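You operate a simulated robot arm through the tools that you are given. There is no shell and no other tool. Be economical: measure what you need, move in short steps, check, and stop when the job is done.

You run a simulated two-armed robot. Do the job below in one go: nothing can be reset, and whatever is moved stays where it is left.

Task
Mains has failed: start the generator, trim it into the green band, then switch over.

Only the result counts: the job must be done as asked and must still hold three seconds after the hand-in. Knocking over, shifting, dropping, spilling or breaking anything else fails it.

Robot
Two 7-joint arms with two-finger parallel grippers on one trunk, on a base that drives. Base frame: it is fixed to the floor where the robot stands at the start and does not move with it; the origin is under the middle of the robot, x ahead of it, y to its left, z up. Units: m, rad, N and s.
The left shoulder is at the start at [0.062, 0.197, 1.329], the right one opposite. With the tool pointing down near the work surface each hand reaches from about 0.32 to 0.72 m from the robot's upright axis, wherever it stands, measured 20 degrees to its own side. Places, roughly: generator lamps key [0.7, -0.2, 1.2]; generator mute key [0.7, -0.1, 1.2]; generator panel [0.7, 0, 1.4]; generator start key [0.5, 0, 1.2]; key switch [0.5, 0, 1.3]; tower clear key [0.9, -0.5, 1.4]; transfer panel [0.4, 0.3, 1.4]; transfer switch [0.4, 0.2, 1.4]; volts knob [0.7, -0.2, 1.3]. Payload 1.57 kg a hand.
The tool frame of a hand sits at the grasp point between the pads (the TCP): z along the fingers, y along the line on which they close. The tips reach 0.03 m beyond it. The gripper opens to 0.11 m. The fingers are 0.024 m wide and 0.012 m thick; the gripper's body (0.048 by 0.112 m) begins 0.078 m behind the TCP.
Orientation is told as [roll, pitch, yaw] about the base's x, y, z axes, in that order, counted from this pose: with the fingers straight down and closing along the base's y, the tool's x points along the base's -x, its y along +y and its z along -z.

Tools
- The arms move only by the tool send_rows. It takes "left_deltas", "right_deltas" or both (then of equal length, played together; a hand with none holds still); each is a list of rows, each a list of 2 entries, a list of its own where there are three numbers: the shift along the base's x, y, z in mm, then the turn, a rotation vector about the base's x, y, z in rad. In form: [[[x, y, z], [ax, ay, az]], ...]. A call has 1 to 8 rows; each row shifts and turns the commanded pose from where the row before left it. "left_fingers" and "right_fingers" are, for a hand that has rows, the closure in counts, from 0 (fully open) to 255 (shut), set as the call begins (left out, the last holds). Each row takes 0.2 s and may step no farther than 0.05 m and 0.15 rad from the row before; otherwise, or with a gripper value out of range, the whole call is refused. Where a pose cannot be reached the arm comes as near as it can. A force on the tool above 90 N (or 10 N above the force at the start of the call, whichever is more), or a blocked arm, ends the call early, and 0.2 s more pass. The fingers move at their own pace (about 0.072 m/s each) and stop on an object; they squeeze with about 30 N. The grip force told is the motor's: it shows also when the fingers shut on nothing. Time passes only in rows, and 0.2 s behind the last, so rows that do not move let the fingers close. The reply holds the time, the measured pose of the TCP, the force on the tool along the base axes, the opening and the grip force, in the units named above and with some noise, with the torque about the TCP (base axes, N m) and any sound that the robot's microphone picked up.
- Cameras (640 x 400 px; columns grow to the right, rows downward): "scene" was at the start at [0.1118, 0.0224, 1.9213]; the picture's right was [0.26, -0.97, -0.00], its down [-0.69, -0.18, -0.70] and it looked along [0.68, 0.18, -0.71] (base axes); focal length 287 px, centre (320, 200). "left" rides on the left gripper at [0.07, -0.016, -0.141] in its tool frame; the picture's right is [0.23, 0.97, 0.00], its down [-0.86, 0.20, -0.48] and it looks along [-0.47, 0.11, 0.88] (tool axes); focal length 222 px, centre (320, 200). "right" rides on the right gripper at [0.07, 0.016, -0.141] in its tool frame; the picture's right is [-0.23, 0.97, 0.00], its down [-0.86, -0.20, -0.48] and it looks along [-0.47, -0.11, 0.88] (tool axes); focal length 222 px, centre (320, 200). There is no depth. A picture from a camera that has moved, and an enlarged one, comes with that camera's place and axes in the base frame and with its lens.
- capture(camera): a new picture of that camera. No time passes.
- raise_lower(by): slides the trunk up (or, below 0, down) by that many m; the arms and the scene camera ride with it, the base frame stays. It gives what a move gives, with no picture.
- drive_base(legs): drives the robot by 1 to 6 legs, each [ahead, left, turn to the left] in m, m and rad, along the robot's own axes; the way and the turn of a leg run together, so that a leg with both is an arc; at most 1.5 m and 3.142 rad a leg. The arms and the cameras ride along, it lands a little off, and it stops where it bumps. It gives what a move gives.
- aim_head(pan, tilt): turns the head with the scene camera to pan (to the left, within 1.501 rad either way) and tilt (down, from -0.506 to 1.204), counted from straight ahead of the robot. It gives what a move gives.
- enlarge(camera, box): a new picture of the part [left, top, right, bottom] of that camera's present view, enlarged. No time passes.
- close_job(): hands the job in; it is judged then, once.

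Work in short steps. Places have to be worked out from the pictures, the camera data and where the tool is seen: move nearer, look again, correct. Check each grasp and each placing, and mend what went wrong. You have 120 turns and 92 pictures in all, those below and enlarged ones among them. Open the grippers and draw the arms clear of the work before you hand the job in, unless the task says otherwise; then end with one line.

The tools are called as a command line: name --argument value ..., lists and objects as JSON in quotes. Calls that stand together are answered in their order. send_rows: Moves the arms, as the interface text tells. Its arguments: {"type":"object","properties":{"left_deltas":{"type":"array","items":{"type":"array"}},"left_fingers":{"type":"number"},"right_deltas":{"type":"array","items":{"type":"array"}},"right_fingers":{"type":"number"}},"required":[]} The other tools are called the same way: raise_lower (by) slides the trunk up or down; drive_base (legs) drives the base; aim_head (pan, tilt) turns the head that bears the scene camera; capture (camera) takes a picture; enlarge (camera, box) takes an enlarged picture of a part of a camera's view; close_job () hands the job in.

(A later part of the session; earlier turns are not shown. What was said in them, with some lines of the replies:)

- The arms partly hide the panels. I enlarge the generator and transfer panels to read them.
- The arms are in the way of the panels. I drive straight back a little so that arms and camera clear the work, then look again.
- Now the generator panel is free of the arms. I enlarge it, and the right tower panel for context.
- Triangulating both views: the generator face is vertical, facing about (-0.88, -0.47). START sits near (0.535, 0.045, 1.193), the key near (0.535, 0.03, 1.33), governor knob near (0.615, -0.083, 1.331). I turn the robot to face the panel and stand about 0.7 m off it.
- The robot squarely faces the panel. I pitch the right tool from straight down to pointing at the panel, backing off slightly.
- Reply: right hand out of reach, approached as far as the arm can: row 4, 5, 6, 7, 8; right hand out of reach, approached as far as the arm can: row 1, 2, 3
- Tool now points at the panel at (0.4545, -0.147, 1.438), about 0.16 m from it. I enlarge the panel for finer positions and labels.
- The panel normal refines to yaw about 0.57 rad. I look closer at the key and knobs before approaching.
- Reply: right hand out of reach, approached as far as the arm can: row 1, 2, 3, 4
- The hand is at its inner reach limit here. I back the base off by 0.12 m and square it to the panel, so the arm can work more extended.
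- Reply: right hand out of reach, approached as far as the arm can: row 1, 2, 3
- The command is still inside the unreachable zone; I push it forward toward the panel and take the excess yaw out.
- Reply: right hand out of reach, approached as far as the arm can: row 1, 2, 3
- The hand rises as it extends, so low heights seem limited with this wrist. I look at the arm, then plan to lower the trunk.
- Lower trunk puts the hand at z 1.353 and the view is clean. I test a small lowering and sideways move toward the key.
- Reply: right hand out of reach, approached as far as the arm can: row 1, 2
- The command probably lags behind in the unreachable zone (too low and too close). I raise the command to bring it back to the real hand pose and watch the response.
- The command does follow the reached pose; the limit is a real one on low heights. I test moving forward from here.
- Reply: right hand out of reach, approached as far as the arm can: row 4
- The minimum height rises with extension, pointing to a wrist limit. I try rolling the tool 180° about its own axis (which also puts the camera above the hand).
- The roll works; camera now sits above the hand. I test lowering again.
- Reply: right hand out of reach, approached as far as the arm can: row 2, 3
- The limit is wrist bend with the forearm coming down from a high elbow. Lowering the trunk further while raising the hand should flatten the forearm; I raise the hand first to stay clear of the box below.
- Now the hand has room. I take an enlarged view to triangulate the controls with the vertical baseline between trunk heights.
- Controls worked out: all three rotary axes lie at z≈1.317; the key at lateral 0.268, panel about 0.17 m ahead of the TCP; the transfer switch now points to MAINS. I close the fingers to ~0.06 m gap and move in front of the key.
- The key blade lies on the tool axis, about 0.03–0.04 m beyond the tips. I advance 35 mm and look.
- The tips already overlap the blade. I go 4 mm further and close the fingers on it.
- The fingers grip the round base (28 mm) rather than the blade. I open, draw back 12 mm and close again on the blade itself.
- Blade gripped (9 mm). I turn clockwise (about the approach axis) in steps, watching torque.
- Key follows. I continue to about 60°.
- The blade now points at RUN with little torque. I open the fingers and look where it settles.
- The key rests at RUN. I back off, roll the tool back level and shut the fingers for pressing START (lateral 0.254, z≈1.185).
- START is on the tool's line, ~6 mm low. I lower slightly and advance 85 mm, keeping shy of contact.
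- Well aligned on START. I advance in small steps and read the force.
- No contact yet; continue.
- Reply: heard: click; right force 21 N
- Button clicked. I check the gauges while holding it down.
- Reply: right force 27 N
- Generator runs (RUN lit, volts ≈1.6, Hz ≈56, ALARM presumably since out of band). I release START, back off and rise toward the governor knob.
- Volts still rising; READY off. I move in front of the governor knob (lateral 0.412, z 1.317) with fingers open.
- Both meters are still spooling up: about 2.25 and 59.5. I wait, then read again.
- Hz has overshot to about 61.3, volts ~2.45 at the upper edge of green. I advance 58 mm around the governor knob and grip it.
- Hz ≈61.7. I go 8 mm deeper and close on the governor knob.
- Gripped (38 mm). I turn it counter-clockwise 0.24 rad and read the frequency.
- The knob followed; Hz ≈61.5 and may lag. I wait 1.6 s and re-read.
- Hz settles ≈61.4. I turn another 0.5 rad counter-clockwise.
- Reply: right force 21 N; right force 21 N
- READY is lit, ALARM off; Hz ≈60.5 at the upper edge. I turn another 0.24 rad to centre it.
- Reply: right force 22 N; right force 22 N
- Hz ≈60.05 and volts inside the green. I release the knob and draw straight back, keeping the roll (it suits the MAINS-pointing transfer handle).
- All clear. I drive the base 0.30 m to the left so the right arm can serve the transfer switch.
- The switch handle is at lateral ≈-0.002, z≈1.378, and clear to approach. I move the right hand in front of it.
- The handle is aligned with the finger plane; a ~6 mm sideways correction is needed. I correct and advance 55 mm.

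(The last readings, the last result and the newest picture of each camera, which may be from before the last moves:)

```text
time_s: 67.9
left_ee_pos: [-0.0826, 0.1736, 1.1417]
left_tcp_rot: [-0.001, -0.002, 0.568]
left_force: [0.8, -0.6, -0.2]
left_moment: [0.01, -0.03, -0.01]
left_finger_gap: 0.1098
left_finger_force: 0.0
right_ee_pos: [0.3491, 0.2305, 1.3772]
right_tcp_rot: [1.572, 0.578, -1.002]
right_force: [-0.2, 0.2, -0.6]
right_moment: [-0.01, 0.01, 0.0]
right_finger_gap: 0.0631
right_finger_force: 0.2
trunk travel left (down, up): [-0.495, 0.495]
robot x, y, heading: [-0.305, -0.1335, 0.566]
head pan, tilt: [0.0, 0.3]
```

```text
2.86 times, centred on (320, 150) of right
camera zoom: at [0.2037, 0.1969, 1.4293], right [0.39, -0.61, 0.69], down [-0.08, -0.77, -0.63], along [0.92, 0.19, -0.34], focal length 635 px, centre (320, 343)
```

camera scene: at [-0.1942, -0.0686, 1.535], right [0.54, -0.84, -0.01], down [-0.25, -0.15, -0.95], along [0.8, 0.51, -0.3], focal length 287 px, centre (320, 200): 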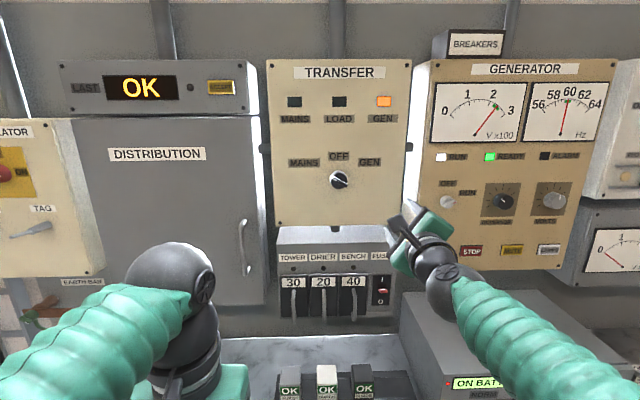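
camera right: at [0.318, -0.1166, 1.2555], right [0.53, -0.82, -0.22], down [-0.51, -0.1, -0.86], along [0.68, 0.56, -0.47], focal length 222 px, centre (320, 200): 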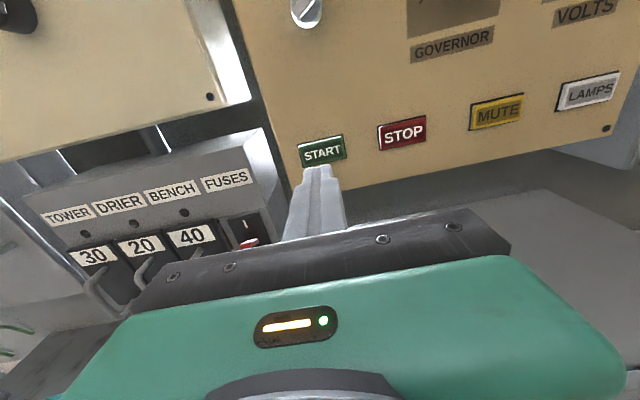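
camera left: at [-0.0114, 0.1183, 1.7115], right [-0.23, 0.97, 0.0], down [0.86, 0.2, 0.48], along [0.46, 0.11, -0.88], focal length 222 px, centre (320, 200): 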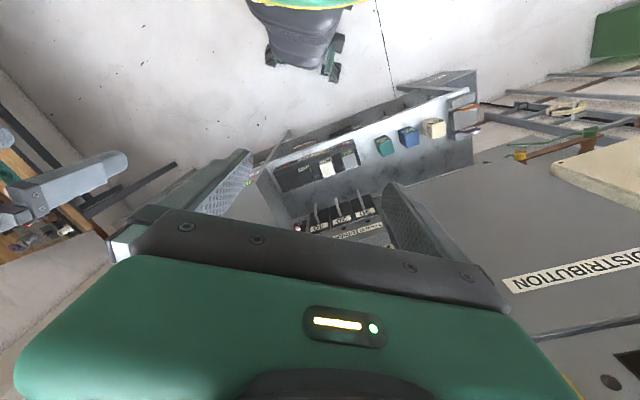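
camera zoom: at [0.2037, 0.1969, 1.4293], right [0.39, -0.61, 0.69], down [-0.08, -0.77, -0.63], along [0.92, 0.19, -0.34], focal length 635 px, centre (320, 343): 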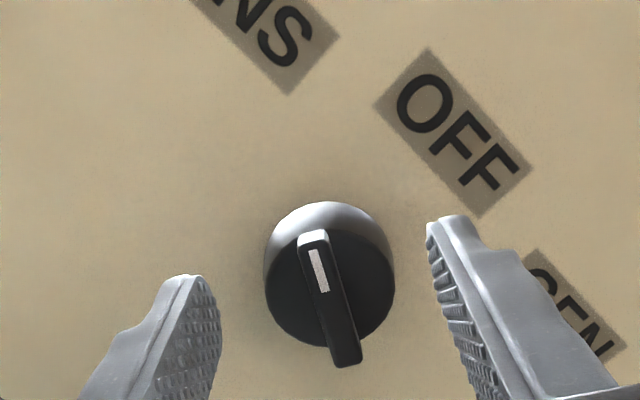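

The tips overlap the blade by about 15 mm, right at the disc face. I back off 3 mm, correct 2 mm, and close.

send_rows --right_deltas '[[[-2, -3, 1], [0, 0, 0]], [[0, 0, 0], [0, 0, 0]], [[0, 0, 0], [0, 0, 0]], [[0, 0, 0], [0, 0, 0]], [[0, 0, 0], [0, 0, 0]]]' --right_fingers 255

enlarge --camera "right" --box '[220, 80, 420, 220]'

enlarge --camera "scene" --box '[425, 70, 620, 170]'

```text
time_s: 69.1
left_ee_pos: [-0.0817, 0.1758, 1.1412]
left_tcp_rot: [0.001, -0.001, 0.567]
left_force: [0.9, 0.1, -0.7]
left_moment: [-0.01, -0.02, 0.01]
left_finger_gap: 0.11
left_finger_force: 0.0
right_ee_pos: [0.3476, 0.2278, 1.3783]
right_tcp_rot: [1.572, 0.578, -1.002]
right_force: [0.4, -0.8, 1.6]
right_moment: [-0.09, 0.09, 0.09]
right_finger_gap: 0.0086
right_finger_force: 27.6
trunk travel left (down, up): [-0.495, 0.495]
robot x, y, heading: [-0.3055, -0.1314, 0.567]
head pan, tilt: [0.0, 0.3]
```

```text
2.86 times, centred on (320, 150) of right
camera zoom: at [0.2019, 0.1936, 1.4302], right [0.39, -0.61, 0.69], down [-0.08, -0.77, -0.63], along [0.92, 0.19, -0.34], focal length 635 px, centre (320, 343)
```

zoom: 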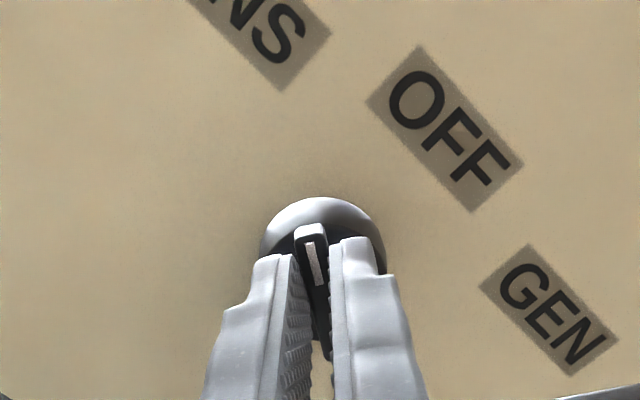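

```text
3.28 times, centred on (522, 120) of scene
camera zoom: at [-0.1995, -0.0596, 1.535], right [0.54, -0.84, 0.0], down [-0.25, -0.16, -0.95], along [0.81, 0.51, -0.3], focal length 941 px, centre (-345, 463)
```

zoom: 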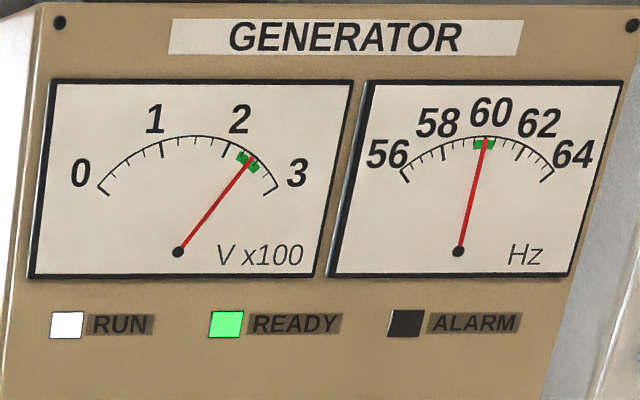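

Blade gripped, generator READY. I turn clockwise to OFF first.

send_rows --right_deltas '[[[0, 0, 0], [0.109, 0.07, 0]], [[0, 0, 0], [0.109, 0.07, 0]], [[0, 0, 0], [0.109, 0.07, 0]], [[0, 0, 0], [0.109, 0.07, 0]], [[0, 0, 0], [0.109, 0.07, 0]], [[0, 0, 0], [0.109, 0.07, 0]], [[0, 0, 0], [0.109, 0.07, 0]], [[0, 0, 0], [0.05, 0.032, 0]]]'

enlarge --camera "right" --box '[220, 80, 420, 220]'

```text
time_s: 70.9
left_ee_pos: [-0.0808, 0.1718, 1.1423]
left_tcp_rot: [0.002, -0.002, 0.566]
left_force: [0.3, -0.5, -0.3]
left_moment: [0.0, -0.03, 0.01]
left_finger_gap: 0.1099
left_finger_force: 0.0
right_ee_pos: [0.3494, 0.2247, 1.3809]
right_tcp_rot: [1.627, 1.549, -0.949]
right_force: [14.5, 0.6, 23.1]
right_moment: [0.36, -0.55, -0.06]
right_finger_gap: 0.0089
right_finger_force: 27.5
trunk travel left (down, up): [-0.495, 0.495]
robot x, y, heading: [-0.3054, -0.1313, 0.567]
head pan, tilt: [0.0, 0.3]
```

```text
2.86 times, centred on (320, 150) of right
camera zoom: at [0.2386, 0.1355, 1.4503], right [0.53, -0.83, -0.21], down [-0.5, -0.1, -0.86], along [0.69, 0.55, -0.47], focal length 635 px, centre (320, 343)
```

zoom: 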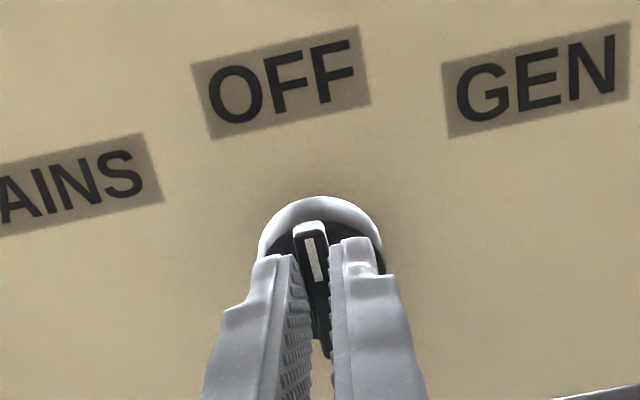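

At OFF. I continue toward GEN, relieving the upward side load slightly.

send_rows --right_deltas '[[[0.5, 0, 1], [0.109, 0.07, 0]], [[0.5, 0, 1], [0.109, 0.07, 0]], [[0, 0, 0], [0.109, 0.07, 0]], [[0, 0, 0], [0.109, 0.07, 0]]]'

```text
time_s: 71.9
left_ee_pos: [-0.0805, 0.1692, 1.142]
left_tcp_rot: [0.003, -0.001, 0.565]
left_force: [-1.3, -0.1, 0.2]
left_moment: [0.01, 0.01, 0.0]
left_finger_gap: 0.1099
left_finger_force: 0.0
right_ee_pos: [0.3519, 0.2231, 1.38]
right_tcp_rot: [-1.561, 1.072, 2.146]
right_force: [1.8, -14.0, 3.2]
right_moment: [-0.3, 0.38, 0.13]
right_finger_gap: 0.0089
right_finger_force: 27.8
trunk travel left (down, up): [-0.495, 0.495]
robot x, y, heading: [-0.3084, -0.1312, 0.568]
head pan, tilt: [0.0, 0.3]
```

Loads are small; I finish the turn to GEN.

send_rows --right_deltas '[[[0, -1, 0], [0.109, 0.07, 0]], [[0, 0, 0], [0.109, 0.07, 0]], [[0, 0, 0], [0.109, 0.07, 0]], [[0, 0, 0], [0.109, 0.07, 0]], [[0, 0, 0], [0, 0, 0]]]'

enlarge --camera "right" --box '[220, 80, 420, 220]'

capture --camera "scene"

```text
time_s: 73.1
left_ee_pos: [-0.0803, 0.1687, 1.142]
left_tcp_rot: [0.003, -0.003, 0.566]
left_force: [0.1, 0.1, -0.7]
left_moment: [-0.02, -0.02, 0.0]
left_finger_gap: 0.11
left_finger_force: 0.0
right_ee_pos: [0.3529, 0.221, 1.3777]
right_tcp_rot: [-1.561, 0.555, 2.143]
right_force: [-5.9, -23.0, -21.1]
right_moment: [-0.5, 0.62, 0.03]
right_finger_gap: 0.009
right_finger_force: 27.6
trunk travel left (down, up): [-0.495, 0.495]
robot x, y, heading: [-0.3071, -0.1283, 0.564]
head pan, tilt: [0.0, 0.3]
```

```text
2.86 times, centred on (320, 150) of right
camera zoom: at [0.2696, 0.0876, 1.4023], right [0.16, -0.27, -0.95], down [-0.85, 0.44, -0.28], along [0.5, 0.85, -0.16], focal length 635 px, centre (320, 343)
```

zoom: 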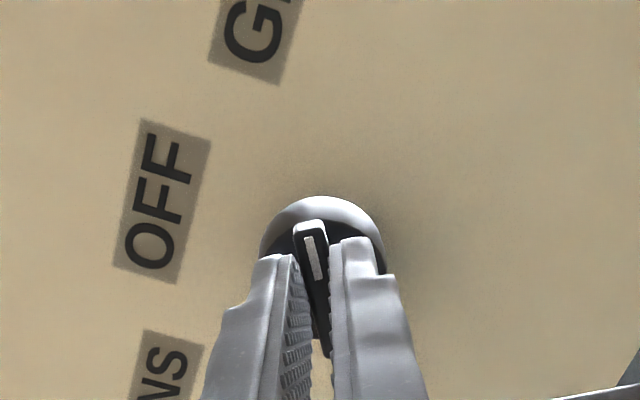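

```text
31 pictures are left
camera scene: at [-0.1954, -0.0685, 1.5347], right [0.54, -0.84, -0.01], down [-0.25, -0.15, -0.95], along [0.8, 0.51, -0.3], focal length 287 px, centre (320, 200)
```

scene: 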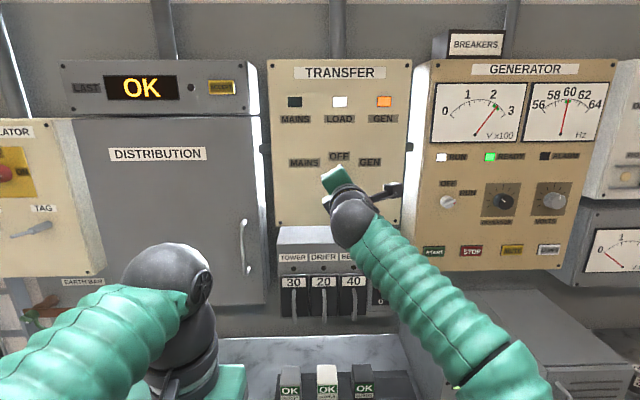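

LOAD is lit on GEN. I release the handle and draw back straight, then check the lamps and meters.

send_rows --right_deltas '[[[0, 0, 0], [0, 0, 0]], [[0, 0, 0], [0, 0, 0]], [[-17, -11, 0], [0, 0, 0]], [[-25, -16, 0], [0, 0, 0]], [[-25, -16, 0], [0, 0, 0]], [[-17, -11, -20], [0, 0, 0]], [[0, 0, 0], [0, 0, 0]]]' --right_fingers 120

send_rows --right_deltas '[[[15, -25, 0], [-0.109, -0.07, 0]], [[15, -25, 0], [-0.109, -0.07, 0]], [[15, -25, 0], [-0.109, -0.07, 0]], [[10, -17, 0], [-0.109, -0.07, 0]], [[0, 0, 0], [-0.109, -0.07, 0]], [[0, 0, 0], [-0.109, -0.07, 0]], [[0, 0, 0], [-0.109, -0.07, 0]], [[0, 0, 0], [-0.109, -0.07, 0]]]' --right_fingers 0

enlarge --camera "scene" --box '[260, 50, 420, 250]'

enlarge --camera "scene" --box '[425, 70, 620, 170]'

```text
time_s: 74.7
left_ee_pos: [-0.0795, 0.1738, 1.1401]
left_tcp_rot: [0.0, 0.0, 0.568]
left_force: [0.3, -0.5, -0.3]
left_moment: [-0.02, 0.0, 0.02]
left_finger_gap: 0.1099
left_finger_force: 0.1
right_ee_pos: [0.2665, 0.1725, 1.359]
right_tcp_rot: [-1.566, 0.557, 2.142]
right_force: [0.3, 0.2, -0.5]
right_moment: [0.01, 0.01, -0.01]
right_finger_gap: 0.0581
right_finger_force: 0.0
trunk travel left (down, up): [-0.495, 0.495]
robot x, y, heading: [-0.3062, -0.13, 0.57]
head pan, tilt: [0.0, 0.3]
```

```text
time_s: 76.5
left_ee_pos: [-0.0812, 0.1748, 1.1413]
left_tcp_rot: [0.001, -0.001, 0.568]
left_force: [-0.3, -0.7, 0.3]
left_moment: [-0.01, 0.03, 0.0]
left_finger_gap: 0.11
left_finger_force: 0.1
right_ee_pos: [0.3214, 0.0809, 1.3599]
right_tcp_rot: [1.503, 1.541, -1.072]
right_force: [-0.2, -0.2, -1.0]
right_moment: [0.01, -0.03, 0.01]
right_finger_gap: 0.1102
right_finger_force: 0.1
trunk travel left (down, up): [-0.495, 0.495]
robot x, y, heading: [-0.3054, -0.1332, 0.566]
head pan, tilt: [0.0, 0.3]
```

```text
2.00 times, centred on (340, 150) of scene
camera zoom: at [-0.1997, -0.0602, 1.535], right [0.54, -0.84, 0.0], down [-0.25, -0.16, -0.95], along [0.81, 0.51, -0.3], focal length 573 px, centre (280, 300)
```

zoom: 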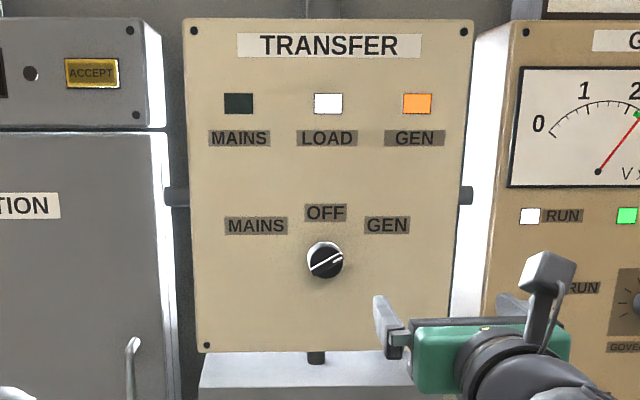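

```text
3.28 times, centred on (522, 120) of scene
camera zoom: at [-0.1997, -0.0602, 1.535], right [0.54, -0.84, 0.0], down [-0.25, -0.16, -0.95], along [0.81, 0.51, -0.3], focal length 941 px, centre (-345, 463)
```

zoom: 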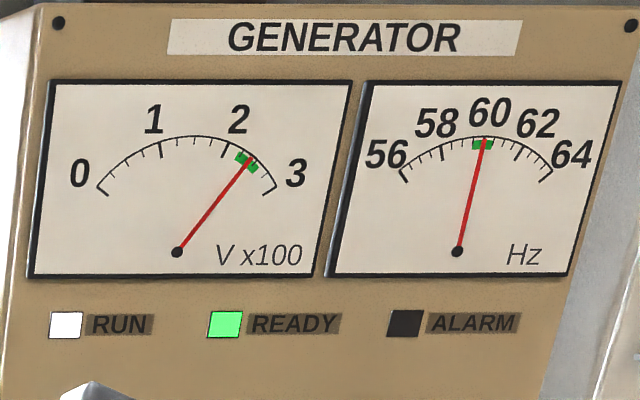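

Switch on GEN, LOAD and GEN lit, READY on, both meters in green under load. I back the robot clear and take a last look after some seconds.

drive_base --legs '[[-0.2, 0, 0]]'

enlarge --camera "scene" --box '[260, 50, 560, 250]'

```text
time_s: 78.1
left_ee_pos: [-0.2498, 0.068, 1.1408]
left_tcp_rot: [0.0, -0.003, 0.565]
left_force: [0.3, 0.1, -0.2]
left_moment: [0.01, 0.0, 0.0]
left_finger_gap: 0.11
left_finger_force: 0.0
right_ee_pos: [0.1532, -0.0253, 1.359]
right_tcp_rot: [1.485, 1.545, -1.09]
right_force: [0.0, -0.1, -0.3]
right_moment: [-0.01, 0.01, 0.0]
right_finger_gap: 0.1101
right_finger_force: 0.1
trunk travel left (down, up): [-0.495, 0.495]
robot x, y, heading: [-0.4804, -0.2367, 0.567]
head pan, tilt: [0.0, 0.3]
```

```text
2.00 times, centred on (410, 150) of scene
camera zoom: at [-0.3668, -0.1665, 1.5349], right [0.54, -0.84, 0.0], down [-0.25, -0.16, -0.95], along [0.81, 0.51, -0.3], focal length 573 px, centre (140, 300)
```

zoom: 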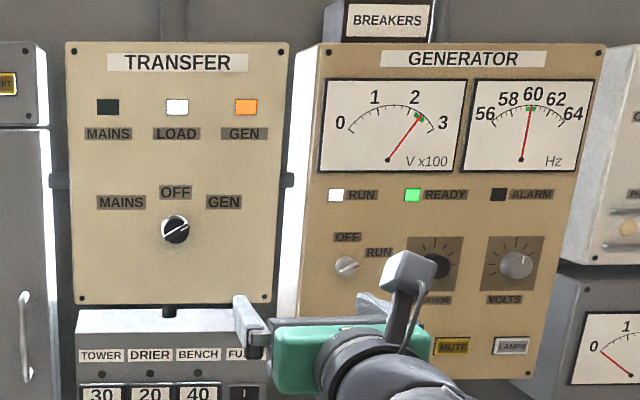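

Everything is stable, with grippers open and the arms clear. I hand the job in.

close_job

```text
The job is handed in.
```

The generator is running, trimmed into the green on both meters (about 60 Hz, volts toward the upper part of the band), and the transfer switch is on GEN with the LOAD lamp lit.
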